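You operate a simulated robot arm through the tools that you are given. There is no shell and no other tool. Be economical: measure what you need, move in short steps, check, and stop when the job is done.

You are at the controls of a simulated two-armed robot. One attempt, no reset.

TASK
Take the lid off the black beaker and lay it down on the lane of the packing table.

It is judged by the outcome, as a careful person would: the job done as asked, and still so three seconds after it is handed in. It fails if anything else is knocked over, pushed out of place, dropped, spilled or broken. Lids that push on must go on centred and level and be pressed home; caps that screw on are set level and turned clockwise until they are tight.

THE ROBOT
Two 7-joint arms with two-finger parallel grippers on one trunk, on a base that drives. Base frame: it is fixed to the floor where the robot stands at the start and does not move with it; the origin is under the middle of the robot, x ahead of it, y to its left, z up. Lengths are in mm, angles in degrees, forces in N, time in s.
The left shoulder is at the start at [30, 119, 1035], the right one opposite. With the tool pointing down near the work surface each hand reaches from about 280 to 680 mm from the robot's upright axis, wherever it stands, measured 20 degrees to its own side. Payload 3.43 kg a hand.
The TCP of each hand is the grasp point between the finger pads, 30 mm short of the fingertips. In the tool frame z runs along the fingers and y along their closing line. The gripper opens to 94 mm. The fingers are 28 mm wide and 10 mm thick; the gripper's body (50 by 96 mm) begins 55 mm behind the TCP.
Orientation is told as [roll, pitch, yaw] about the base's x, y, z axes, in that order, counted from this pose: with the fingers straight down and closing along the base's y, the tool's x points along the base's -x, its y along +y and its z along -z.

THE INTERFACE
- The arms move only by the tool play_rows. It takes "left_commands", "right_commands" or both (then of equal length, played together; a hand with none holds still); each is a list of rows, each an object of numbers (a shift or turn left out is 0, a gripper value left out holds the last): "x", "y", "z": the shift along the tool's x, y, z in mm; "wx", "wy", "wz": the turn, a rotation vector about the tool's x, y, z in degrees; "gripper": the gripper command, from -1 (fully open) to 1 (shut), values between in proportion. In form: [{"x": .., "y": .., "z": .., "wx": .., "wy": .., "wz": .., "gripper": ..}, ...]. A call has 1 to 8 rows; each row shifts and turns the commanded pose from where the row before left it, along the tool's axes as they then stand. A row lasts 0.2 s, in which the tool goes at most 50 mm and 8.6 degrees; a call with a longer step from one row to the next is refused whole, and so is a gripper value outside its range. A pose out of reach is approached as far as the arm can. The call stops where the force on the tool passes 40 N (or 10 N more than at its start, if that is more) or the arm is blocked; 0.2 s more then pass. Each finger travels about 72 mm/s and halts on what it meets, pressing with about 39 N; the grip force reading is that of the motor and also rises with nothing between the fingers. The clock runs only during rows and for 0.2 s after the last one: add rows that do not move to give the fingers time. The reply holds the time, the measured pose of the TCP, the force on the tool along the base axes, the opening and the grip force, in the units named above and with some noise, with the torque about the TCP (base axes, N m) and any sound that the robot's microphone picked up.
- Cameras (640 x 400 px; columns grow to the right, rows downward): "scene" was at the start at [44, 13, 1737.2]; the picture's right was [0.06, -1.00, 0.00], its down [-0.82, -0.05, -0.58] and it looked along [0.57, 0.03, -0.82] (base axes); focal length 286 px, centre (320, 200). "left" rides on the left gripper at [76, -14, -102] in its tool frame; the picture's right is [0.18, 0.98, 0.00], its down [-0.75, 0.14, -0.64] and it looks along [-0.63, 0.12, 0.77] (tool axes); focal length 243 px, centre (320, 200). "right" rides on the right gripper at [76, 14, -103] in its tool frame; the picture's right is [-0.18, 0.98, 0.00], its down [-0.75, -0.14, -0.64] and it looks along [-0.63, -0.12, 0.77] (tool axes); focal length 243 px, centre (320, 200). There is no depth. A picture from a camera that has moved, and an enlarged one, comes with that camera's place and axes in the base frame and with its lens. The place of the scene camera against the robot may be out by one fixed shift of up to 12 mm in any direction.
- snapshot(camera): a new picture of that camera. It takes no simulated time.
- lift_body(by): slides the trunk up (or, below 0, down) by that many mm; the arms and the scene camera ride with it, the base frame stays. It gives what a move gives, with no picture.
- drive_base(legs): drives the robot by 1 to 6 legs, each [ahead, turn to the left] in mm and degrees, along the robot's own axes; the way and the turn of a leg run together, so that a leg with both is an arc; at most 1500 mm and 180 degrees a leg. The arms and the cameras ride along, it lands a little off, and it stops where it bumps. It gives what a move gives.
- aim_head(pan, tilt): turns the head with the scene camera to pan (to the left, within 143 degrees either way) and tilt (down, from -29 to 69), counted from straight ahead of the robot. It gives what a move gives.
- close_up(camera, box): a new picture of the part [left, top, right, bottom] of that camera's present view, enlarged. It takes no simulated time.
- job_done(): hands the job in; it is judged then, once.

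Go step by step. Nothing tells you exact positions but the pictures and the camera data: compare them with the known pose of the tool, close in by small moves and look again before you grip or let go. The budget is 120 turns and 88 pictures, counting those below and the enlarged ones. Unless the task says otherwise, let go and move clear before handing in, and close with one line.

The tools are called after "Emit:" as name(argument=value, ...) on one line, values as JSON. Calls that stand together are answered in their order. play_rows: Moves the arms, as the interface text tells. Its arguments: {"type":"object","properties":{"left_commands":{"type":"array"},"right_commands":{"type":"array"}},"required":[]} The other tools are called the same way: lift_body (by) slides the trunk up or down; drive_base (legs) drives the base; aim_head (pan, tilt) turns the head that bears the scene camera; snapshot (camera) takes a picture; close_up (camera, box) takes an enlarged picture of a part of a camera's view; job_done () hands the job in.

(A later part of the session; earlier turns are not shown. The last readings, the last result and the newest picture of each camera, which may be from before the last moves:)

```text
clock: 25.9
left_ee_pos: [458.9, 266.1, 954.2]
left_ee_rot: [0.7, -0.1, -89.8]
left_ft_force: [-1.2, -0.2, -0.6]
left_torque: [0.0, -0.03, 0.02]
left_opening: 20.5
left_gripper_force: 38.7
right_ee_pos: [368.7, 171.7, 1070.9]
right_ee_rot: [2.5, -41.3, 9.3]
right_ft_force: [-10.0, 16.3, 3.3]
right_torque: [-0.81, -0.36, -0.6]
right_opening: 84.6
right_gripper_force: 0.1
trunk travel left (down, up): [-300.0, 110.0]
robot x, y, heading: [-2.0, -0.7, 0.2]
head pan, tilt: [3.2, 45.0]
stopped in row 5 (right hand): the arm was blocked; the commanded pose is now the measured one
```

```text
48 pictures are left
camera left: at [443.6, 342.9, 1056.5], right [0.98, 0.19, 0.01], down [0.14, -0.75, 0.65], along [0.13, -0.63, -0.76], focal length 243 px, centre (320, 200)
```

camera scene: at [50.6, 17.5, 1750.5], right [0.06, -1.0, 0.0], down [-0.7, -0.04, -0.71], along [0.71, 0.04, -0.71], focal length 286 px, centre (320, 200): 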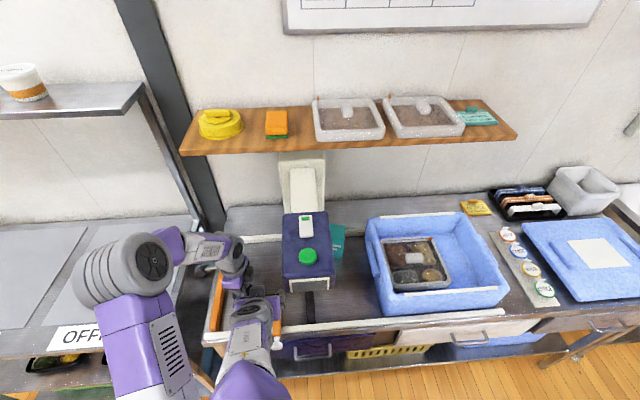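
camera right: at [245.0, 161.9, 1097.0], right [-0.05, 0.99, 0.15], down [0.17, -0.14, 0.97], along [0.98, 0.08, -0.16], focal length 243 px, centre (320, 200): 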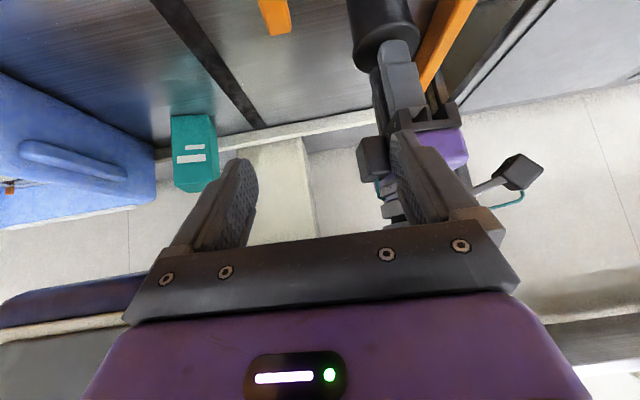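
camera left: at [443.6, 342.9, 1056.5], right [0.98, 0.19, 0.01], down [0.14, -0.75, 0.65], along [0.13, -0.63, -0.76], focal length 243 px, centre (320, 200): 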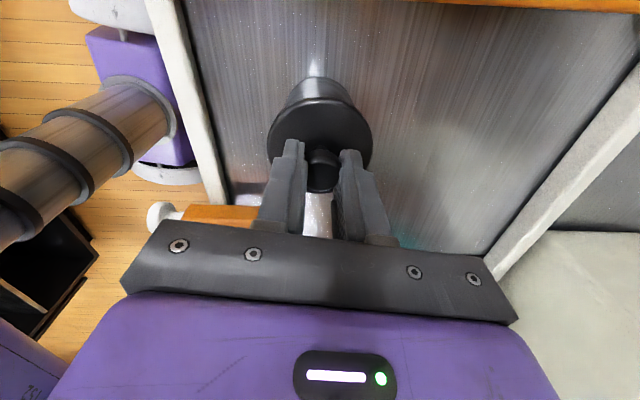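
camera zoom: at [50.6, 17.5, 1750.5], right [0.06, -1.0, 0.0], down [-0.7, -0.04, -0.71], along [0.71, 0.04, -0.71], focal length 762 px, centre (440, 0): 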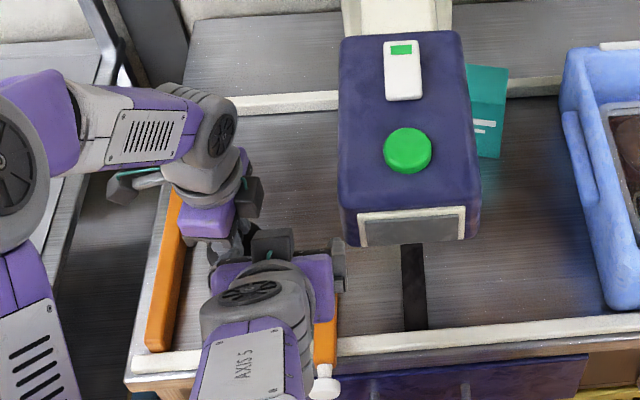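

The right hand's outer finger lightly touched the machine's front corner; the machine hasn't moved. I'll back the right hand straight off toward the robot.

Emit:
play_rows(right_commands=[{"x": 11, "y": 2.5, "z": -10}, {"x": 11, "y": 2.5, "z": -10}, {"x": 7, "y": 2, "z": -7}, {}])

Emit:
close_up(camera="scene", box=[180, 190, 380, 390])

```text
clock: 26.3
left_ee_pos: [458.8, 268.7, 954.0]
left_ee_rot: [0.8, -0.2, -89.8]
left_ft_force: [-0.1, 0.6, 0.3]
left_torque: [0.01, 0.01, 0.0]
left_opening: 20.5
left_gripper_force: 39.0
right_ee_pos: [369.7, 169.8, 1071.5]
right_ee_rot: [3.9, -41.1, 7.7]
right_ft_force: [-8.7, 28.6, 0.9]
right_torque: [-1.09, -0.3, -0.57]
right_opening: 77.6
right_gripper_force: 0.0
trunk travel left (down, up): [-300.0, 110.0]
robot x, y, heading: [0.0, 3.4, 0.2]
head pan, tilt: [3.2, 45.0]
stopped in row 1 (right hand): the force on the tool passed its limit at 45 N (the readings are from after the stop); the commanded pose is now the measured one
```

```text
2.00 times, centred on (280, 290) of scene
camera zoom: at [50.7, 19.3, 1750.4], right [0.06, -1.0, 0.0], down [-0.7, -0.04, -0.71], along [0.71, 0.04, -0.71], focal length 571 px, centre (400, 20)
```

zoom: 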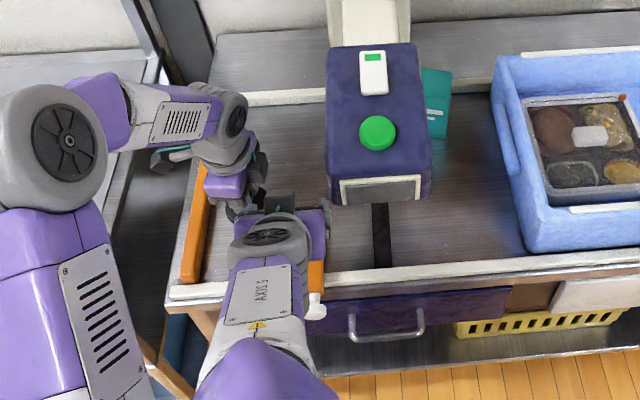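

Backing off goes inside the arm's inner reach limit, so it won't follow that. I'll slide sideways away from the machine and reduce the tilt instead.

Emit:
play_rows(right_commands=[{"y": 8, "wy": 4}, {"y": 8, "wy": 4}, {}])

Emit:
close_up(camera="scene", box=[200, 200, 350, 350])

```text
clock: 27.1
left_ee_pos: [460.7, 264.6, 953.5]
left_ee_rot: [0.6, -0.1, -89.9]
left_ft_force: [-0.2, -0.5, -2.1]
left_torque: [0.0, 0.0, 0.01]
left_opening: 20.8
left_gripper_force: 39.2
right_ee_pos: [369.9, 176.1, 1070.0]
right_ee_rot: [2.8, -33.1, 8.0]
right_ft_force: [-1.2, 4.7, -2.9]
right_torque: [-0.04, -0.05, -0.13]
right_opening: 91.1
right_gripper_force: 0.0
trunk travel left (down, up): [-300.0, 110.0]
robot x, y, heading: [0.5, -1.0, -0.1]
head pan, tilt: [3.2, 45.0]
```

```text
2.67 times, centred on (275, 275) of scene
camera zoom: at [52.9, 15.3, 1750.4], right [0.06, -1.0, 0.0], down [-0.71, -0.04, -0.71], along [0.71, 0.04, -0.71], focal length 762 px, centre (440, 0)
```

zoom: 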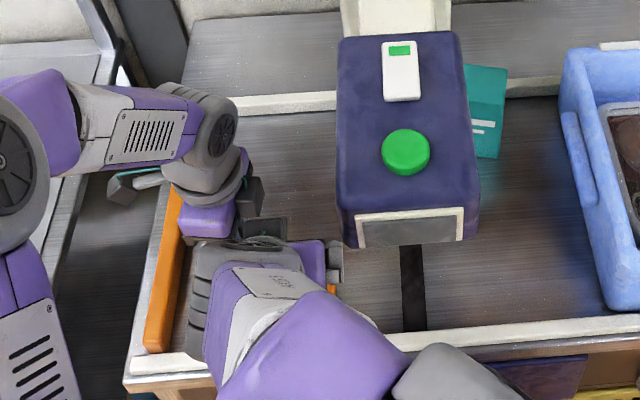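

The right hand is free again. The plan is to lift the beaker with the left hand to about z+70 and hold it at (500, 265), where the right hand can come in nearly level to grip the body. Left hand first.

Emit:
play_rows(left_commands=[{"z": -8}, {"z": -16}, {"z": -16}, {"y": 12, "z": -16}, {"y": 15, "z": -14}, {"y": 13}, {}], right_commands=[{"y": 5}, {"y": 5}, {"y": 5}, {}, {}, {}, {}])

Emit:
snapshot(camera="right")

Emit:
snapshot(camera="left")

```text
clock: 28.7
left_ee_pos: [500.9, 262.3, 1025.6]
left_ee_rot: [0.7, 0.1, -89.8]
left_ft_force: [-0.4, -0.2, -1.1]
left_torque: [0.01, -0.03, -0.03]
left_opening: 20.6
left_gripper_force: 39.2
right_ee_pos: [367.7, 192.7, 1073.9]
right_ee_rot: [3.1, -33.0, 8.0]
right_ft_force: [0.4, 0.4, 0.0]
right_torque: [0.02, 0.0, -0.01]
right_opening: 93.8
right_gripper_force: 0.1
trunk travel left (down, up): [-300.0, 110.0]
robot x, y, heading: [-2.2, -0.3, 0.2]
head pan, tilt: [3.2, 45.0]
```

```text
45 pictures are left
camera right: at [248.1, 185.3, 1117.8], right [-0.01, 0.99, 0.14], down [0.31, -0.13, 0.94], along [0.95, 0.06, -0.3], focal length 243 px, centre (320, 200)
```

right: 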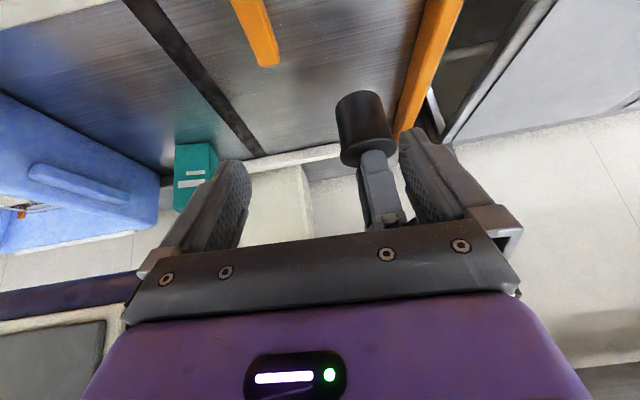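

```text
44 pictures are left
camera left: at [485.7, 338.1, 1127.6], right [0.98, 0.19, 0.01], down [0.13, -0.75, 0.64], along [0.13, -0.63, -0.76], focal length 243 px, centre (320, 200)
```

left: 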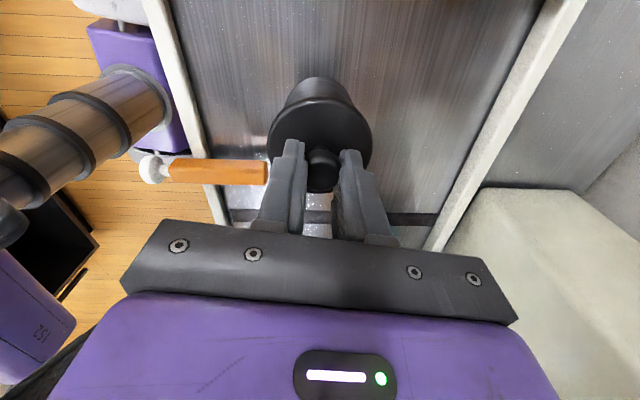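

The beaker hangs at (501, 262) with its body spanning about z 921–981. I'll lower the right hand below the machine's head level.

Emit:
play_rows(right_commands=[{"x": 9, "y": -1, "z": 24}, {"x": 9, "y": -1, "z": 24}, {"x": 9, "y": -1, "z": 23}, {}])

```text
clock: 29.7
left_ee_pos: [501.8, 261.6, 1024.6]
left_ee_rot: [0.7, 0.0, -89.9]
left_ft_force: [-0.3, 0.4, -0.2]
left_torque: [0.04, 0.01, 0.0]
left_opening: 20.4
left_gripper_force: 39.1
right_ee_pos: [384.3, 194.1, 997.4]
right_ee_rot: [3.2, -33.1, 7.8]
right_ft_force: [0.5, -0.1, 1.0]
right_torque: [0.01, -0.01, 0.02]
right_opening: 94.0
right_gripper_force: 0.1
trunk travel left (down, up): [-300.0, 110.0]
robot x, y, heading: [2.1, 3.1, 0.2]
head pan, tilt: [3.2, 45.0]
```

Now I'll swing the right hand's heading toward the beaker while moving forward a little.

Emit:
play_rows(right_commands=[{"x": -11, "y": 7, "z": 16, "wx": -4, "wy": 0.3, "wz": -6.2}, {"x": -11, "y": 4, "z": 16, "wx": -4, "wy": 0.3, "wz": -6.2}, {"x": -10, "y": 2, "z": 14, "wx": -4, "wy": 0.3, "wz": -6.2}, {}])

Emit:
snapshot(camera="right")

Emit:
snapshot(camera="scene")

```text
clock: 30.7
left_ee_pos: [501.4, 263.1, 1025.4]
left_ee_rot: [0.8, -0.2, -89.9]
left_ft_force: [1.0, 0.2, -0.6]
left_torque: [0.01, 0.0, 0.01]
left_opening: 20.7
left_gripper_force: 39.1
right_ee_pos: [428.6, 225.2, 978.1]
right_ee_rot: [3.1, -33.1, 30.3]
right_ft_force: [-0.6, -0.7, -0.3]
right_torque: [0.03, -0.02, -0.02]
right_opening: 94.1
right_gripper_force: 0.1
trunk travel left (down, up): [-300.0, 110.0]
robot x, y, heading: [0.3, -3.0, 0.0]
head pan, tilt: [3.2, 45.0]
```

```text
43 pictures are left
camera right: at [321.7, 173.2, 1022.0], right [-0.39, 0.91, 0.14], down [0.33, -0.01, 0.94], along [0.86, 0.41, -0.3], focal length 243 px, centre (320, 200)
```

right: 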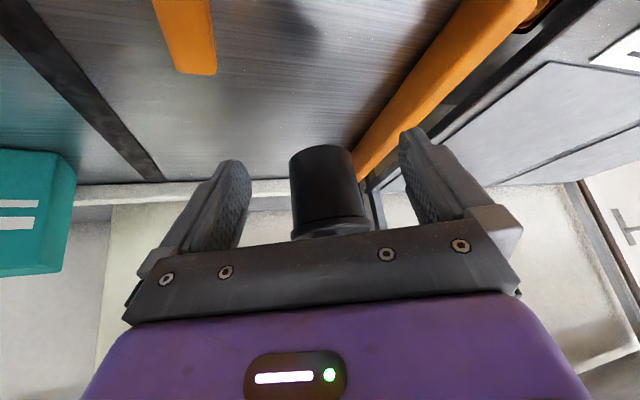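

```text
42 pictures are left
camera scene: at [52.0, 14.4, 1750.5], right [0.06, -1.0, 0.0], down [-0.71, -0.04, -0.71], along [0.71, 0.04, -0.71], focal length 286 px, centre (320, 200)
```

scene: 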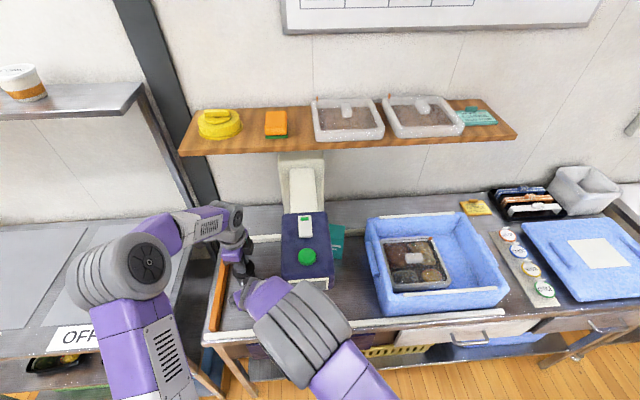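

The beaker now sits between the right fingers in view, upside down in this camera. I'll tilt the hand further toward level.

Emit:
play_rows(right_commands=[{"wy": -7.4, "z": 4}, {"wy": -7.4, "z": 4}, {"wy": -7.4, "z": 4}, {}])

Emit:
snapshot(camera="right")

```text
clock: 31.7
left_ee_pos: [501.5, 262.6, 1025.3]
left_ee_rot: [0.7, -0.1, -89.9]
left_ft_force: [0.0, -0.5, -0.1]
left_torque: [0.0, 0.0, 0.0]
left_opening: 20.6
left_gripper_force: 39.3
right_ee_pos: [436.5, 228.4, 968.7]
right_ee_rot: [4.4, -55.4, 28.3]
right_ft_force: [0.5, -0.7, -0.3]
right_torque: [-0.01, 0.03, 0.02]
right_opening: 94.0
right_gripper_force: 0.0
trunk travel left (down, up): [-300.0, 110.0]
robot x, y, heading: [-0.3, -0.6, 0.1]
head pan, tilt: [3.2, 45.0]
```

```text
41 pictures are left
camera right: at [321.0, 173.6, 963.5], right [-0.43, 0.88, 0.19], down [0.01, -0.21, 0.98], along [0.9, 0.42, 0.08], focal length 243 px, centre (320, 200)
```

right: 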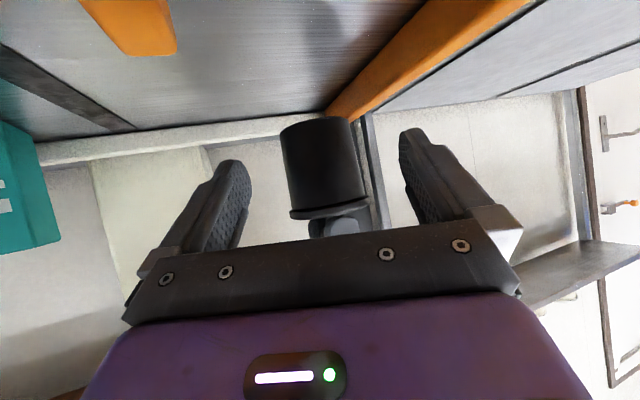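

I'll do the last bit of tilt and level out the small roll.

Emit:
play_rows(right_commands=[{"wy": -7, "z": 2}, {"wy": -7, "z": 2}, {"wz": -2.7}, {}])

Emit:
snapshot(camera="right")

Emit:
snapshot(camera="left")

Emit:
close_up(camera="scene", box=[200, 200, 350, 350])

```text
clock: 32.7
left_ee_pos: [501.5, 262.9, 1024.6]
left_ee_rot: [0.6, 0.0, -89.8]
left_ft_force: [1.1, 0.1, -0.6]
left_torque: [0.0, -0.01, 0.01]
left_opening: 20.5
left_gripper_force: 38.9
right_ee_pos: [442.3, 233.5, 975.8]
right_ee_rot: [2.7, -70.3, 30.1]
right_ft_force: [0.1, -0.3, -0.7]
right_torque: [0.0, 0.0, 0.0]
right_opening: 94.1
right_gripper_force: 0.0
trunk travel left (down, up): [-300.0, 110.0]
robot x, y, heading: [-1.9, -0.3, 0.1]
head pan, tilt: [3.2, 45.0]
```

```text
40 pictures are left
camera right: at [331.7, 180.5, 939.0], right [-0.48, 0.86, 0.19], down [-0.21, -0.32, 0.92], along [0.85, 0.4, 0.33], focal length 243 px, centre (320, 200)
```

right: 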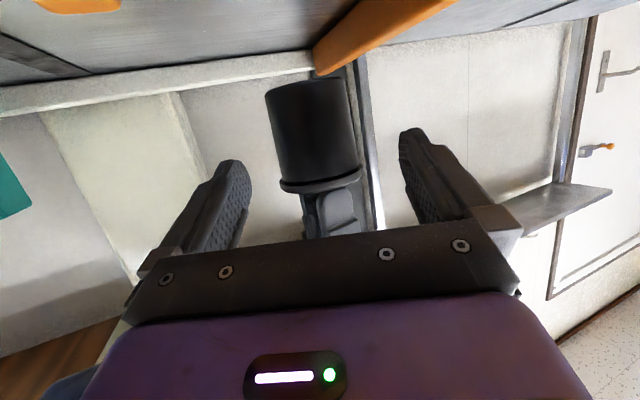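

```text
39 pictures are left
camera left: at [485.7, 338.9, 1126.7], right [0.98, 0.19, 0.01], down [0.14, -0.75, 0.64], along [0.13, -0.63, -0.76], focal length 243 px, centre (320, 200)
```

left: 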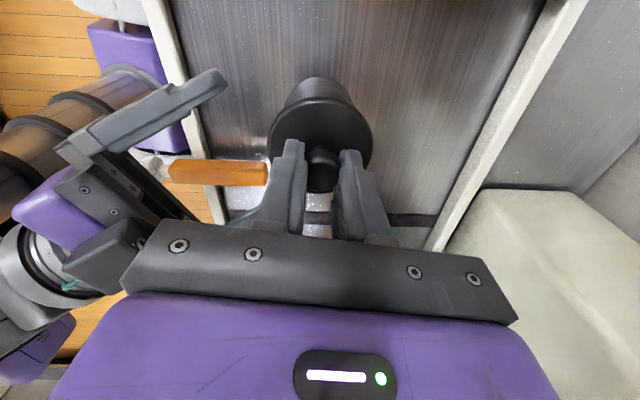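

```text
2.67 times, centred on (275, 275) of scene
camera zoom: at [53.0, 14.2, 1750.5], right [0.06, -1.0, 0.0], down [-0.71, -0.04, -0.71], along [0.71, 0.04, -0.71], focal length 762 px, centre (440, 0)
```

zoom: 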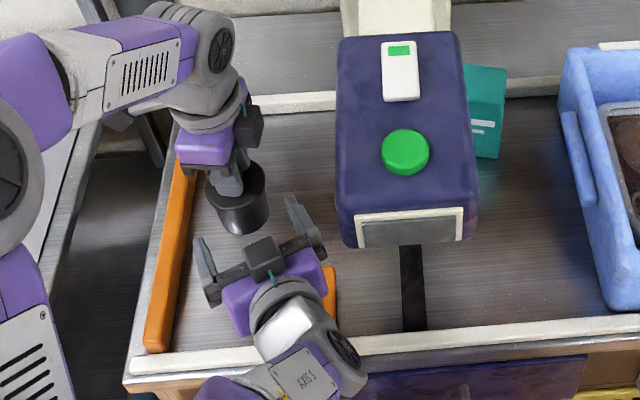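

All is well aligned: the right hand's open fingers face the hanging beaker. I'll lower to body height and re-centre, then go forward partway.

Emit:
play_rows(right_commands=[{"x": 10, "y": -3, "z": 3.5}, {"x": 10, "y": -2.7, "z": 3.6}, {"x": -4, "z": 12}, {"x": -4, "z": 11}, {}])

Emit:
snapshot(camera="right")

Emit:
close_up(camera="scene", box=[230, 240, 310, 320])

```text
clock: 33.9
left_ee_pos: [501.4, 261.8, 1025.7]
left_ee_rot: [0.7, 0.0, -89.8]
left_ft_force: [-0.3, 0.0, -0.1]
left_torque: [-0.02, 0.02, 0.01]
left_opening: 20.7
left_gripper_force: 39.2
right_ee_pos: [461.7, 237.0, 942.7]
right_ee_rot: [-0.3, -69.4, 33.1]
right_ft_force: [0.6, -0.8, 0.3]
right_torque: [0.0, -0.01, -0.01]
right_opening: 94.1
right_gripper_force: 0.1
trunk travel left (down, up): [-300.0, 110.0]
robot x, y, heading: [-5.2, 2.2, 0.3]
head pan, tilt: [3.2, 45.0]
```

```text
37 pictures are left
camera right: at [352.0, 183.3, 907.2], right [-0.48, 0.86, 0.17], down [-0.21, -0.3, 0.93], along [0.85, 0.41, 0.32], focal length 243 px, centre (320, 200)
```

right: 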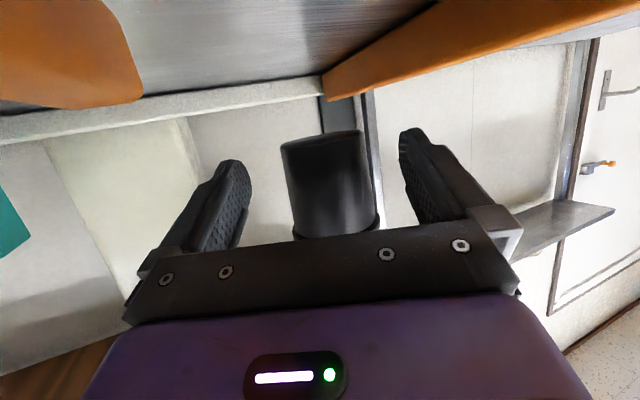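

```text
5.00 times, centred on (270, 280) of scene
camera zoom: at [52.6, 14.2, 1750.4], right [0.06, -1.0, 0.0], down [-0.71, -0.04, -0.71], along [0.71, 0.04, -0.71], focal length 1428 px, centre (570, -200)
```

zoom: 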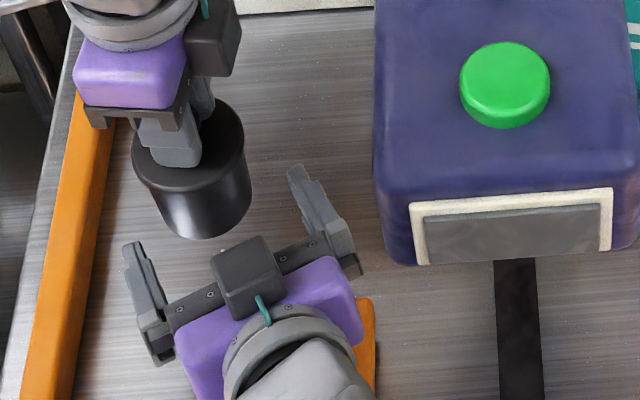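

The beaker is centred between the fingers; 46 mm remain to its axis. I'll advance 33 mm and rise slightly, then look.

Emit:
play_rows(right_commands=[{"x": -6, "y": -0.5, "z": 9.5}, {"x": -6, "y": -0.5, "z": 9.5}, {"x": -6.5, "y": -0.5, "z": 9.5}, {}])

Emit:
snapshot(camera="right")

Emit:
close_up(camera="scene", box=[230, 240, 310, 320])

Emit:
snapshot(camera="left")

```text
clock: 34.9
left_ee_pos: [501.6, 263.1, 1025.4]
left_ee_rot: [0.7, -0.1, -89.9]
left_ft_force: [-0.4, -0.5, -0.7]
left_torque: [-0.01, -0.01, 0.03]
left_opening: 20.8
left_gripper_force: 39.0
right_ee_pos: [491.1, 254.9, 951.5]
right_ee_rot: [0.0, -69.3, 32.9]
right_ft_force: [0.0, 0.1, 0.5]
right_torque: [-0.01, 0.02, -0.03]
right_opening: 93.8
right_gripper_force: 0.0
trunk travel left (down, up): [-300.0, 110.0]
robot x, y, heading: [-1.0, -0.7, 0.2]
head pan, tilt: [3.2, 45.0]
```

```text
35 pictures are left
camera right: at [381.2, 201.3, 916.4], right [-0.48, 0.86, 0.17], down [-0.21, -0.3, 0.93], along [0.85, 0.41, 0.32], focal length 243 px, centre (320, 200)
```

right: 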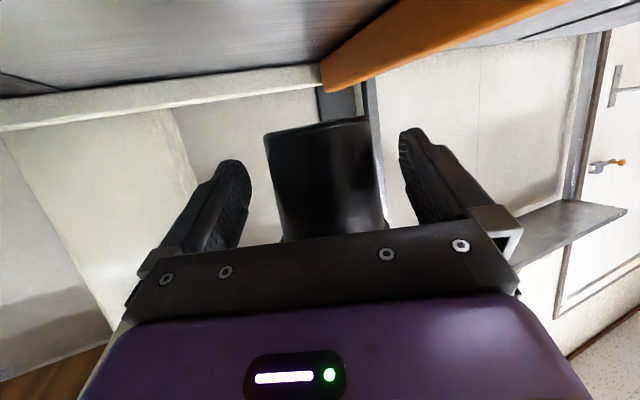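

```text
5.00 times, centred on (270, 280) of scene
camera zoom: at [52.7, 14.1, 1750.5], right [0.06, -1.0, 0.0], down [-0.71, -0.04, -0.71], along [0.71, 0.04, -0.71], focal length 1428 px, centre (570, -200)
```

zoom: 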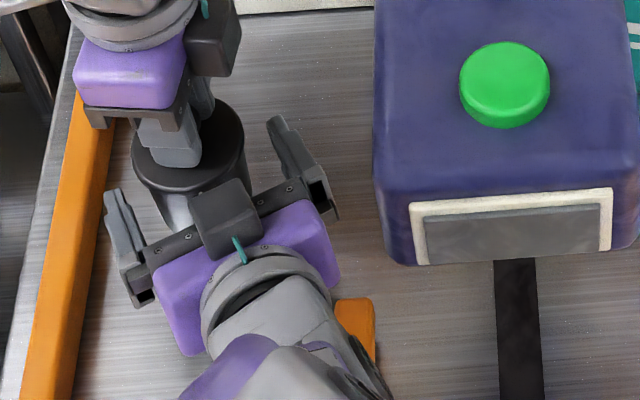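

```text
33 pictures are left
camera left: at [485.8, 338.2, 1127.3], right [0.98, 0.19, 0.01], down [0.13, -0.75, 0.64], along [0.13, -0.63, -0.76], focal length 243 px, centre (320, 200)
```

left: 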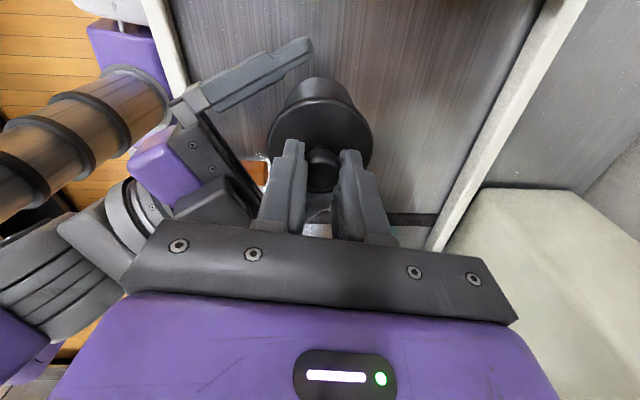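

The fingertips pass about 20 mm beyond the beaker's axis and it looks centred. I'll close the right hand on the body.

Emit:
play_rows(right_commands=[{"gripper": -0.2}, {"gripper": 0.3}, {"gripper": 1}, {}, {}])

Emit:
snapshot(camera="right")

```text
clock: 36.1
left_ee_pos: [501.6, 262.4, 1025.9]
left_ee_rot: [0.7, 0.0, -89.9]
left_ft_force: [0.5, 0.7, -0.4]
left_torque: [0.01, 0.02, 0.02]
left_opening: 20.6
left_gripper_force: 39.4
right_ee_pos: [491.2, 254.0, 951.7]
right_ee_rot: [-0.1, -69.4, 32.9]
right_ft_force: [0.3, 0.7, -0.3]
right_torque: [-0.03, 0.0, -0.03]
right_opening: 59.2
right_gripper_force: 38.6
trunk travel left (down, up): [-300.0, 110.0]
robot x, y, heading: [-1.1, 1.2, 0.0]
head pan, tilt: [3.2, 45.0]
heard: snap
```

```text
32 pictures are left
camera right: at [381.1, 201.1, 916.2], right [-0.48, 0.86, 0.17], down [-0.21, -0.3, 0.93], along [0.85, 0.41, 0.32], focal length 243 px, centre (320, 200)
```

right: 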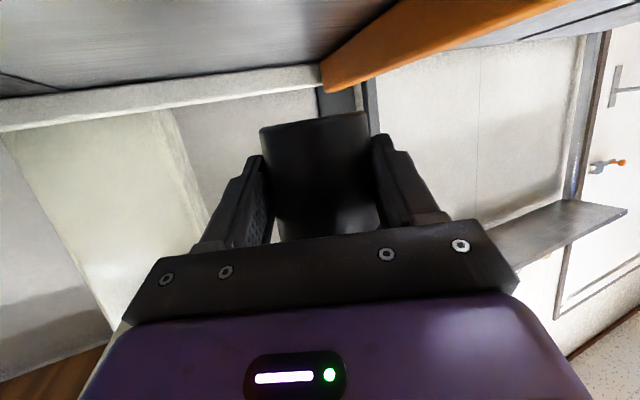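

Gripped: the body is 59 mm wide, and I heard a snap, so the lid may have loosened. I'll lift the left hand slowly while the right holds.

Emit:
play_rows(left_commands=[{"z": -1.5}, {"z": -2}, {"z": -3}, {"z": -4}, {}])

Emit:
snapshot(camera="left")

```text
clock: 37.3
left_ee_pos: [499.5, 262.3, 1035.5]
left_ee_rot: [0.7, -0.1, -89.9]
left_ft_force: [0.4, 0.5, -0.5]
left_torque: [0.03, -0.03, 0.02]
left_opening: 20.6
left_gripper_force: 39.1
right_ee_pos: [491.7, 254.1, 953.0]
right_ee_rot: [-0.1, -69.4, 32.8]
right_ft_force: [0.2, 0.7, -0.7]
right_torque: [0.0, 0.02, -0.02]
right_opening: 59.3
right_gripper_force: 39.0
trunk travel left (down, up): [-300.0, 110.0]
robot x, y, heading: [-0.3, -1.2, -0.1]
head pan, tilt: [3.2, 45.0]
```

```text
31 pictures are left
camera left: at [484.6, 339.1, 1137.9], right [0.98, 0.19, 0.01], down [0.13, -0.75, 0.64], along [0.13, -0.63, -0.76], focal length 243 px, centre (320, 200)
```

left: 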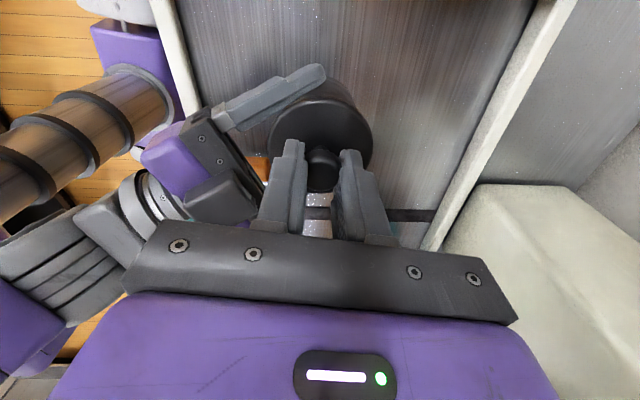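

The left hand rose 10 mm with no force, so the lid is coming free. I'll continue up and check.

Emit:
play_rows(left_commands=[{"z": -6}, {"z": -8}, {"z": -10}, {"z": -10}, {"z": -10}, {}])

Emit:
close_up(camera="scene", box=[220, 220, 320, 320])

Emit:
snapshot(camera="left")

```text
clock: 38.7
left_ee_pos: [498.6, 262.1, 1081.3]
left_ee_rot: [0.6, -0.1, -89.9]
left_ft_force: [-0.2, 0.1, -0.2]
left_torque: [-0.02, 0.04, -0.01]
left_opening: 20.5
left_gripper_force: 38.9
right_ee_pos: [490.7, 254.4, 951.6]
right_ee_rot: [-0.1, -69.4, 32.9]
right_ft_force: [-0.8, -0.7, 0.5]
right_torque: [0.0, 0.01, -0.01]
right_opening: 59.3
right_gripper_force: 39.0
trunk travel left (down, up): [-300.0, 110.0]
robot x, y, heading: [1.5, 0.5, 0.1]
head pan, tilt: [3.2, 45.0]
```

```text
4.00 times, centred on (270, 270) of scene
camera zoom: at [53.1, 14.3, 1750.4], right [0.06, -1.0, 0.0], down [-0.71, -0.04, -0.71], along [0.71, 0.04, -0.71], focal length 1142 px, centre (520, -80)
```

zoom: 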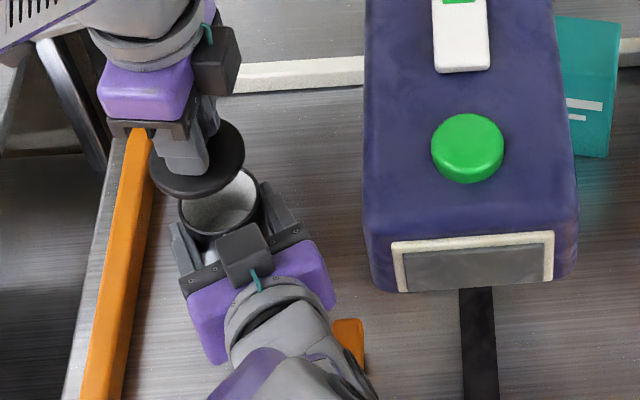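

```text
29 pictures are left
camera left: at [483.4, 339.1, 1183.4], right [0.98, 0.19, 0.01], down [0.13, -0.75, 0.64], along [0.13, -0.63, -0.76], focal length 243 px, centre (320, 200)
```

left: 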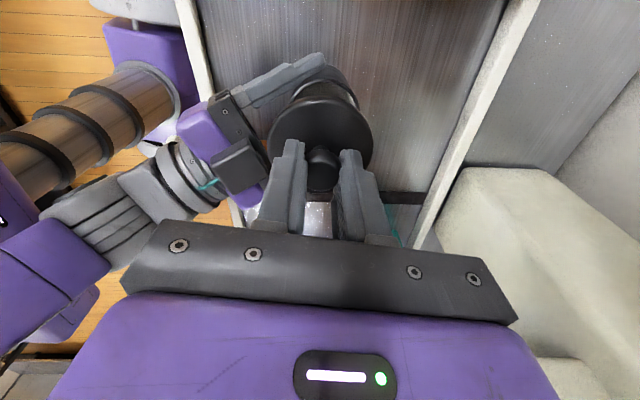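

The lid is off and the beaker stays upright in the right hand. I'll draw the beaker back a bit and carry the lid to an open spot on the lane near (575, 310).

Emit:
play_rows(left_commands=[{"y": 15, "x": 10}, {"y": 20, "x": 13}, {"y": 20, "x": 13}, {"y": 21, "x": 12}, {"z": 40}, {"z": 40}, {}], right_commands=[{}, {"x": 3, "z": -8.5}, {"x": 3, "z": -8.5}, {"x": 3, "z": -8}, {"x": 3, "z": -8}, {}, {}])

Emit:
snapshot(camera="left")

Emit:
close_up(camera="scene", box=[200, 210, 320, 330])

```text
clock: 40.3
left_ee_pos: [575.6, 311.4, 999.3]
left_ee_rot: [0.8, 0.0, -89.9]
left_ft_force: [0.4, 0.1, 0.1]
left_torque: [0.02, -0.02, 0.02]
left_opening: 20.7
left_gripper_force: 38.8
right_ee_pos: [462.0, 236.2, 951.9]
right_ee_rot: [0.0, -69.3, 32.8]
right_ft_force: [-0.2, -0.4, -0.1]
right_torque: [-0.01, 0.01, 0.0]
right_opening: 59.0
right_gripper_force: 39.1
trunk travel left (down, up): [-300.0, 110.0]
robot x, y, heading: [0.0, 0.2, 0.1]
head pan, tilt: [3.2, 45.0]
```

```text
28 pictures are left
camera left: at [560.5, 387.3, 1101.8], right [0.98, 0.19, 0.01], down [0.13, -0.75, 0.64], along [0.13, -0.63, -0.76], focal length 243 px, centre (320, 200)
```

left: 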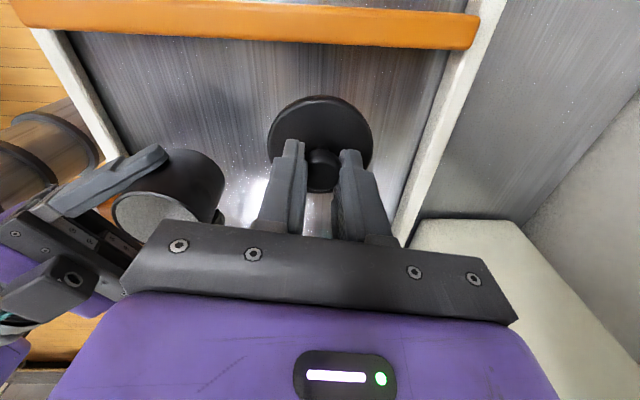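

```text
3.33 times, centred on (260, 270) of scene
camera zoom: at [52.2, 13.8, 1750.5], right [0.06, -1.0, 0.0], down [-0.71, -0.04, -0.71], along [0.71, 0.04, -0.71], focal length 952 px, centre (520, -33)
```

zoom: 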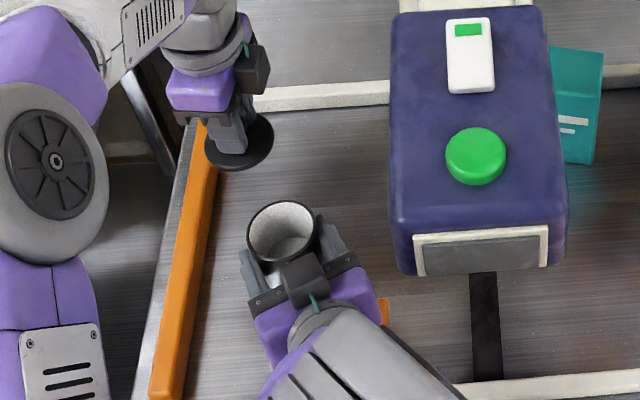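

The orange stop's inner face is near y≈352, so I'll shift the lid to (560, 292) and lower it toward the table.

Emit:
play_rows(left_commands=[{"y": -8, "x": -10}, {"y": -7, "x": -9}, {"z": 25}, {"z": 25}, {"z": 20}, {"z": 8}, {}])

Emit:
snapshot(camera="left")

Emit:
close_up(camera="scene", box=[200, 210, 320, 330])

```text
clock: 41.9
left_ee_pos: [563.3, 294.7, 922.6]
left_ee_rot: [0.5, 0.1, -90.0]
left_ft_force: [0.3, 0.4, 0.3]
left_torque: [-0.03, -0.01, 0.0]
left_opening: 20.1
left_gripper_force: 38.5
right_ee_pos: [460.7, 235.5, 950.3]
right_ee_rot: [-0.1, -69.4, 32.9]
right_ft_force: [0.5, 0.3, 0.6]
right_torque: [0.0, 0.01, 0.0]
right_opening: 59.3
right_gripper_force: 38.7
trunk travel left (down, up): [-300.0, 110.0]
robot x, y, heading: [-1.1, 1.7, -0.1]
head pan, tilt: [3.2, 45.0]
```

```text
26 pictures are left
camera left: at [546.7, 370.0, 1025.4], right [0.98, 0.19, 0.01], down [0.13, -0.75, 0.64], along [0.13, -0.63, -0.76], focal length 243 px, centre (320, 200)
```

left: 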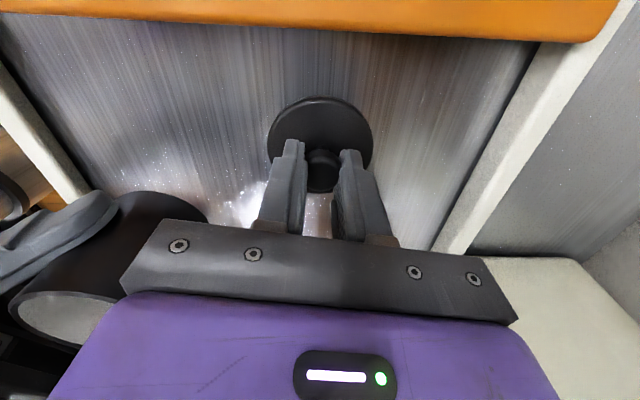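

```text
3.33 times, centred on (260, 270) of scene
camera zoom: at [52.9, 14.1, 1750.5], right [0.06, -1.0, 0.0], down [-0.71, -0.04, -0.71], along [0.71, 0.04, -0.71], focal length 952 px, centre (520, -33)
```

zoom: 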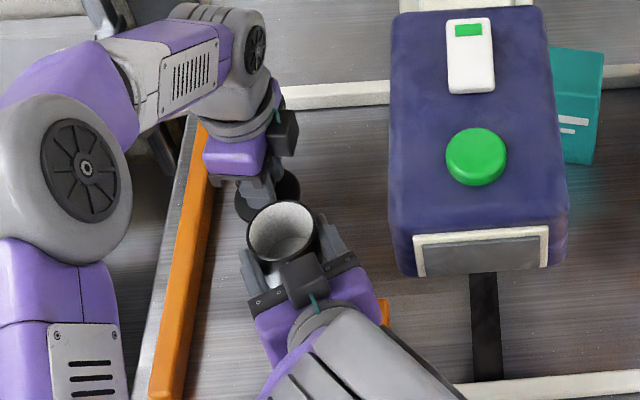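

Good clearance all round. I'll lower slowly until the lid touches the table.

Emit:
play_rows(left_commands=[{"z": 6}, {"z": 5}, {"z": 4}, {"z": 3}, {"z": 2}, {}])

```text
clock: 43.3
left_ee_pos: [562.7, 292.9, 903.0]
left_ee_rot: [0.8, 0.0, -89.9]
left_ft_force: [-0.3, -0.3, 0.7]
left_torque: [-0.01, -0.02, 0.02]
left_opening: 20.3
left_gripper_force: 39.4
right_ee_pos: [461.1, 234.8, 952.2]
right_ee_rot: [-0.1, -69.5, 32.9]
right_ft_force: [-0.1, -0.6, -0.5]
right_torque: [0.03, -0.01, 0.01]
right_opening: 59.4
right_gripper_force: 38.7
trunk travel left (down, up): [-300.0, 110.0]
robot x, y, heading: [-1.5, -1.8, -0.1]
head pan, tilt: [3.2, 45.0]
```

Emit:
play_rows(left_commands=[{"z": 2}, {"z": 2}, {"z": 2}, {}])

Emit:
close_up(camera="left", box=[240, 60, 400, 220])

```text
clock: 44.3
left_ee_pos: [562.8, 292.8, 896.8]
left_ee_rot: [0.7, -0.1, -90.0]
left_ft_force: [0.4, -0.7, -0.9]
left_torque: [0.03, -0.01, 0.03]
left_opening: 20.7
left_gripper_force: 39.0
right_ee_pos: [461.2, 237.3, 952.0]
right_ee_rot: [-0.2, -69.3, 32.9]
right_ft_force: [-0.1, -1.3, 0.1]
right_torque: [0.03, 0.01, 0.01]
right_opening: 59.1
right_gripper_force: 38.8
trunk travel left (down, up): [-300.0, 110.0]
robot x, y, heading: [-0.1, 5.4, 0.0]
head pan, tilt: [3.2, 45.0]
```

```text
2.50 times, centred on (320, 140) of left
camera zoom: at [546.9, 369.7, 999.1], right [0.98, 0.19, 0.01], down [0.13, -0.75, 0.64], along [0.13, -0.63, -0.76], focal length 606 px, centre (320, 350)
```

zoom: 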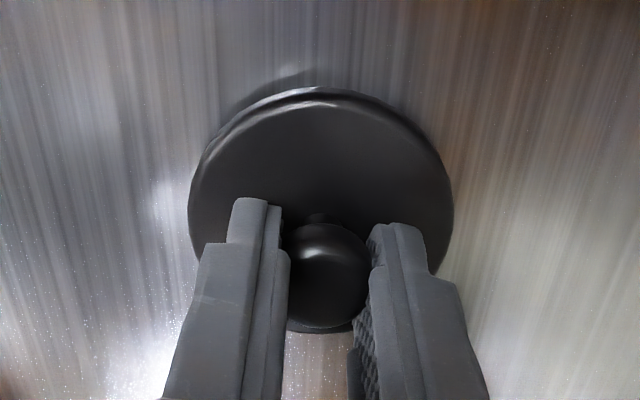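

The lid hasn't touched yet but its shadow is close beneath it. I'll keep easing down.

Emit:
play_rows(left_commands=[{"z": 1.5}, {"z": 1.5}, {"z": 1}, {}])

```text
clock: 45.3
left_ee_pos: [563.4, 293.7, 892.0]
left_ee_rot: [0.7, -0.1, -90.0]
left_ft_force: [0.7, -0.1, -1.1]
left_torque: [0.02, 0.01, 0.0]
left_opening: 20.5
left_gripper_force: 38.9
right_ee_pos: [461.7, 235.1, 952.1]
right_ee_rot: [0.0, -69.4, 32.8]
right_ft_force: [-0.6, 0.0, -0.3]
right_torque: [-0.04, 0.03, -0.02]
right_opening: 59.3
right_gripper_force: 38.8
trunk travel left (down, up): [-300.0, 110.0]
robot x, y, heading: [1.2, -2.1, -0.0]
head pan, tilt: [3.2, 45.0]
```

Emit:
play_rows(left_commands=[{"z": 1.5}, {"z": 1}, {"z": 1}, {}])

```text
clock: 46.3
left_ee_pos: [564.4, 293.4, 889.7]
left_ee_rot: [1.0, 0.0, -89.9]
left_ft_force: [0.5, 1.4, 11.0]
left_torque: [0.07, 0.02, 0.01]
left_opening: 20.8
left_gripper_force: 39.1
right_ee_pos: [461.2, 236.5, 952.0]
right_ee_rot: [-0.2, -69.4, 32.9]
right_ft_force: [0.1, 0.7, 0.8]
right_torque: [0.01, 0.01, 0.03]
right_opening: 59.3
right_gripper_force: 39.0
trunk travel left (down, up): [-300.0, 110.0]
robot x, y, heading: [-4.5, 1.8, 0.2]
head pan, tilt: [3.2, 45.0]
```

It's in contact with the table at 11 N. I'll open and rise clear.

Emit:
play_rows(left_commands=[{"z": -1}, {"gripper": 0.1}, {"gripper": 0.0}, {}, {"z": -15}, {"z": -25}, {"z": -30}, {"z": -30}])

Emit:
snapshot(camera="left")

Emit:
snapshot(camera="scene")

```text
clock: 48.1
left_ee_pos: [561.4, 292.3, 990.7]
left_ee_rot: [0.7, -0.1, -89.9]
left_ft_force: [-0.4, -0.6, -0.4]
left_torque: [-0.01, 0.0, -0.02]
left_opening: 47.2
left_gripper_force: 0.1
right_ee_pos: [460.7, 235.8, 951.8]
right_ee_rot: [-0.1, -69.4, 32.8]
right_ft_force: [0.0, 0.9, 0.1]
right_torque: [-0.03, -0.01, 0.02]
right_opening: 59.4
right_gripper_force: 38.7
trunk travel left (down, up): [-300.0, 110.0]
robot x, y, heading: [-4.1, 0.3, -0.2]
head pan, tilt: [3.2, 45.0]
```

```text
23 pictures are left
camera left: at [545.3, 370.0, 1093.1], right [0.98, 0.19, 0.01], down [0.13, -0.75, 0.64], along [0.13, -0.63, -0.76], focal length 243 px, centre (320, 200)
```

left: 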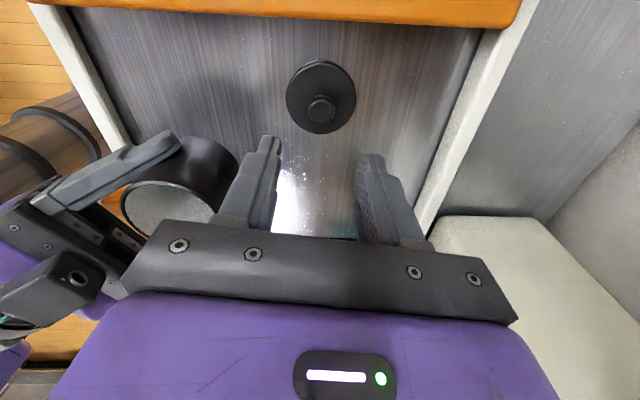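

```text
22 pictures are left
camera scene: at [52.4, 13.9, 1750.5], right [0.06, -1.0, 0.0], down [-0.71, -0.04, -0.71], along [0.71, 0.04, -0.71], focal length 286 px, centre (320, 200)
```

scene: 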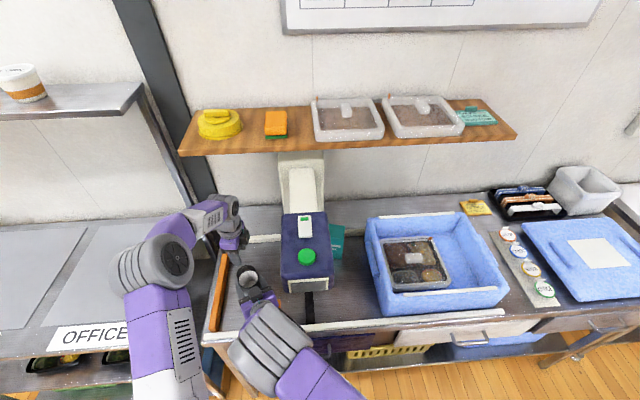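

The lid lies flat on the lane. Next I'll return the open beaker to where it stood: the left hand will take it by the far rim, one finger inside and one out, while the right hand still holds it.

Emit:
play_rows(left_commands=[{"z": -30}, {"z": -25}, {"y": -33, "x": -17, "wz": -6}, {"y": -32, "x": -20, "wz": -6.5}, {"wz": -6.5}, {"wz": -7}, {"wz": -7}, {}])

Emit:
snapshot(camera="left")

Emit:
close_up(camera="scene", box=[200, 220, 320, 320])

```text
clock: 49.9
left_ee_pos: [497.5, 252.8, 1044.6]
left_ee_rot: [0.5, -0.4, -56.8]
left_ft_force: [-0.1, 0.3, -1.1]
left_torque: [-0.02, -0.02, 0.04]
left_opening: 47.3
left_gripper_force: 0.1
right_ee_pos: [461.4, 237.3, 950.5]
right_ee_rot: [-0.1, -69.4, 33.0]
right_ft_force: [0.3, 0.4, -0.6]
right_torque: [-0.01, -0.01, 0.02]
right_opening: 59.3
right_gripper_force: 39.0
trunk travel left (down, up): [-300.0, 110.0]
robot x, y, heading: [-0.4, -1.0, 0.2]
head pan, tilt: [3.2, 45.0]
```

```text
21 pictures are left
camera left: at [442.4, 308.6, 1146.8], right [0.72, 0.69, 0.01], down [0.52, -0.55, 0.65], along [0.45, -0.46, -0.76], focal length 243 px, centre (320, 200)
```

left: 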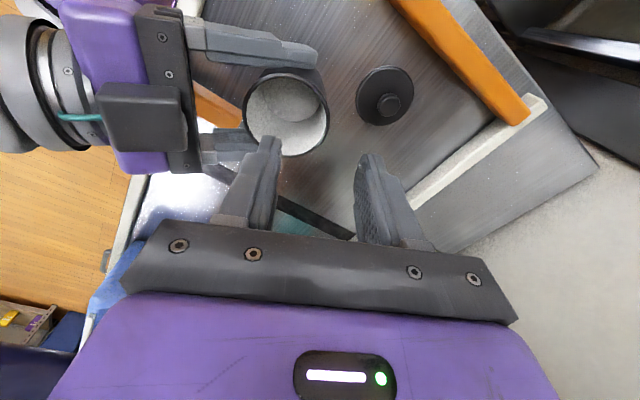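

```text
4.00 times, centred on (260, 270) of scene
camera zoom: at [52.7, 14.1, 1750.5], right [0.06, -1.0, 0.0], down [-0.71, -0.04, -0.71], along [0.71, 0.04, -0.71], focal length 1142 px, centre (560, -80)
```

zoom: 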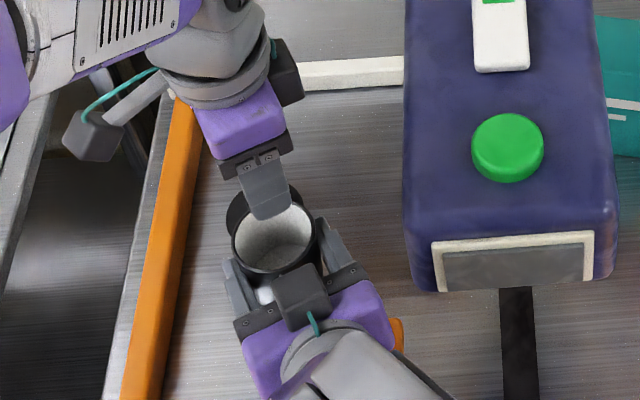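

I have a good view: the rim centre is near (471, 246, 985) and the far wall is about 28 mm beyond it. I'll centre the fingers over the far wall and lower to just above the rim.

Emit:
play_rows(left_commands=[{"x": 7, "y": 1}, {"z": 12}, {"z": 10}, {}])

Emit:
close_up(camera="left", box=[220, 60, 420, 240])

Emit:
close_up(camera="scene", box=[230, 240, 310, 310])

```text
clock: 50.9
left_ee_pos: [494.3, 259.4, 1021.6]
left_ee_rot: [0.4, -0.4, -56.9]
left_ft_force: [0.6, -0.2, 0.9]
left_torque: [-0.01, 0.0, 0.0]
left_opening: 47.0
left_gripper_force: 0.0
right_ee_pos: [461.6, 235.4, 952.5]
right_ee_rot: [-0.1, -69.4, 32.9]
right_ft_force: [0.5, 0.9, -0.1]
right_torque: [0.03, 0.01, 0.01]
right_opening: 59.4
right_gripper_force: 38.7
trunk travel left (down, up): [-300.0, 110.0]
robot x, y, heading: [-1.8, 0.9, 0.0]
head pan, tilt: [3.2, 45.0]
```

```text
2.22 times, centred on (320, 150) of left
camera zoom: at [440.5, 315.3, 1124.1], right [0.72, 0.69, 0.01], down [0.52, -0.55, 0.65], along [0.45, -0.46, -0.76], focal length 539 px, centre (320, 311)
```

zoom: 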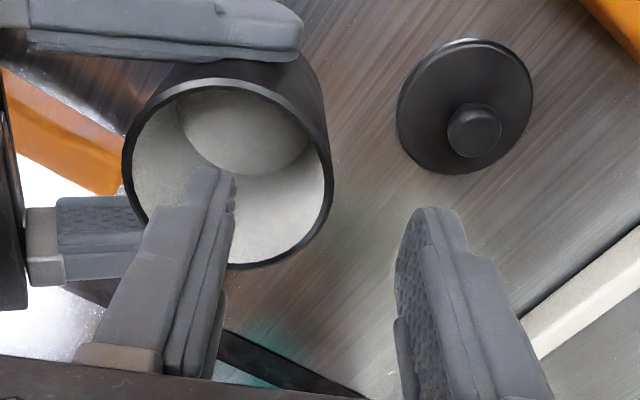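

```text
5.71 times, centred on (270, 275) of scene
camera zoom: at [52.8, 14.1, 1750.5], right [0.06, -1.0, 0.0], down [-0.71, -0.04, -0.71], along [0.71, 0.04, -0.71], focal length 1632 px, centre (606, -229)
```

zoom: 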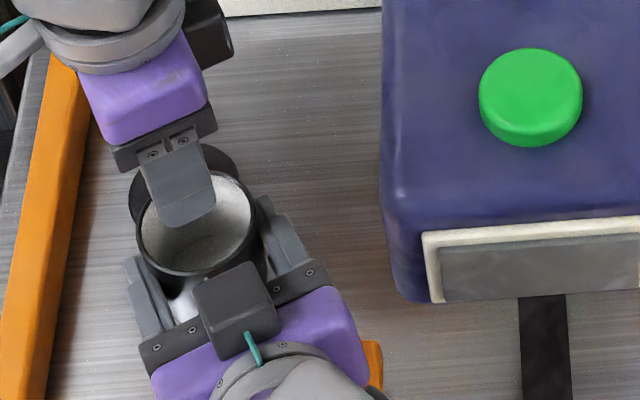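

The inner finger is over the opening, the outer beyond the wall. I'll shift 4 mm along the rim and lower about 31 mm.

Emit:
play_rows(left_commands=[{"x": 4}, {"z": 8}, {"z": 8}, {"z": 8}, {"z": 7}, {}])

Emit:
close_up(camera="left", box=[220, 60, 420, 240])

```text
clock: 52.3
left_ee_pos: [493.2, 264.2, 990.8]
left_ee_rot: [0.5, -0.4, -56.9]
left_ft_force: [-0.5, 0.9, 0.3]
left_torque: [-0.01, 0.0, -0.03]
left_opening: 47.0
left_gripper_force: 0.1
right_ee_pos: [461.5, 235.0, 951.6]
right_ee_rot: [-0.1, -69.3, 32.9]
right_ft_force: [0.2, 0.9, -0.4]
right_torque: [-0.03, 0.0, 0.01]
right_opening: 59.3
right_gripper_force: 39.0
trunk travel left (down, up): [-300.0, 110.0]
robot x, y, heading: [0.1, -1.0, 0.1]
head pan, tilt: [3.2, 45.0]
```

```text
2.22 times, centred on (320, 150) of left
camera zoom: at [439.1, 319.8, 1092.0], right [0.72, 0.69, 0.01], down [0.52, -0.55, 0.65], along [0.45, -0.46, -0.76], focal length 539 px, centre (320, 311)
```

zoom: 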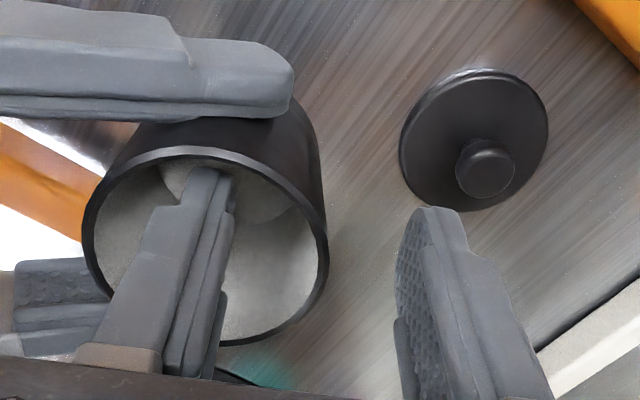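

The inner finger is inside the beaker and the wall lies between the fingers. I'll close the left hand on the wall.

Emit:
play_rows(left_commands=[{"gripper": 0.5}, {"gripper": 0.8}, {"gripper": 1}, {}, {}])

Emit:
close_up(camera="left", box=[220, 60, 420, 240])

```text
clock: 53.5
left_ee_pos: [493.6, 261.8, 991.1]
left_ee_rot: [0.4, -0.6, -56.9]
left_ft_force: [-2.6, -18.4, -1.0]
left_torque: [-0.79, 0.49, 0.97]
left_opening: 7.4
left_gripper_force: 38.8
right_ee_pos: [460.9, 236.8, 953.5]
right_ee_rot: [0.1, -69.6, 32.9]
right_ft_force: [3.3, 18.3, 0.0]
right_torque: [0.15, -0.35, -0.46]
right_opening: 59.3
right_gripper_force: 38.8
trunk travel left (down, up): [-300.0, 110.0]
robot x, y, heading: [-1.1, 2.3, -0.1]
head pan, tilt: [3.2, 45.0]
```

```text
2.22 times, centred on (320, 150) of left
camera zoom: at [439.4, 318.2, 1091.9], right [0.72, 0.69, 0.01], down [0.52, -0.55, 0.65], along [0.45, -0.47, -0.76], focal length 539 px, centre (320, 311)
```

zoom: 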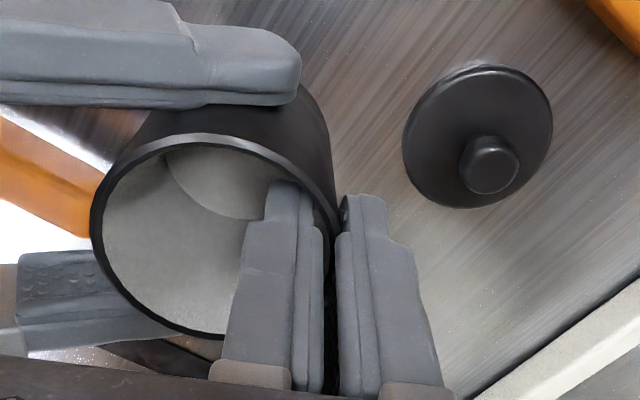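

Gripped at 7.4 mm, with about 18 N of sideways strain between the hands. I'll relax that with a 2 mm shift before releasing the right hand.

Emit:
play_rows(left_commands=[{"x": -1.7, "y": -1.1}, {}])

```text
clock: 54.1
left_ee_pos: [494.2, 261.3, 990.6]
left_ee_rot: [0.6, -0.5, -56.9]
left_ft_force: [6.2, -12.1, -9.5]
left_torque: [-0.81, 0.16, 0.95]
left_opening: 6.8
left_gripper_force: 39.1
right_ee_pos: [460.8, 238.0, 952.5]
right_ee_rot: [0.1, -69.6, 32.8]
right_ft_force: [-6.9, 12.5, 10.0]
right_torque: [0.58, -0.74, -0.4]
right_opening: 59.5
right_gripper_force: 38.8
trunk travel left (down, up): [-300.0, 110.0]
robot x, y, heading: [-1.6, -0.1, 0.1]
head pan, tilt: [3.2, 45.0]
```

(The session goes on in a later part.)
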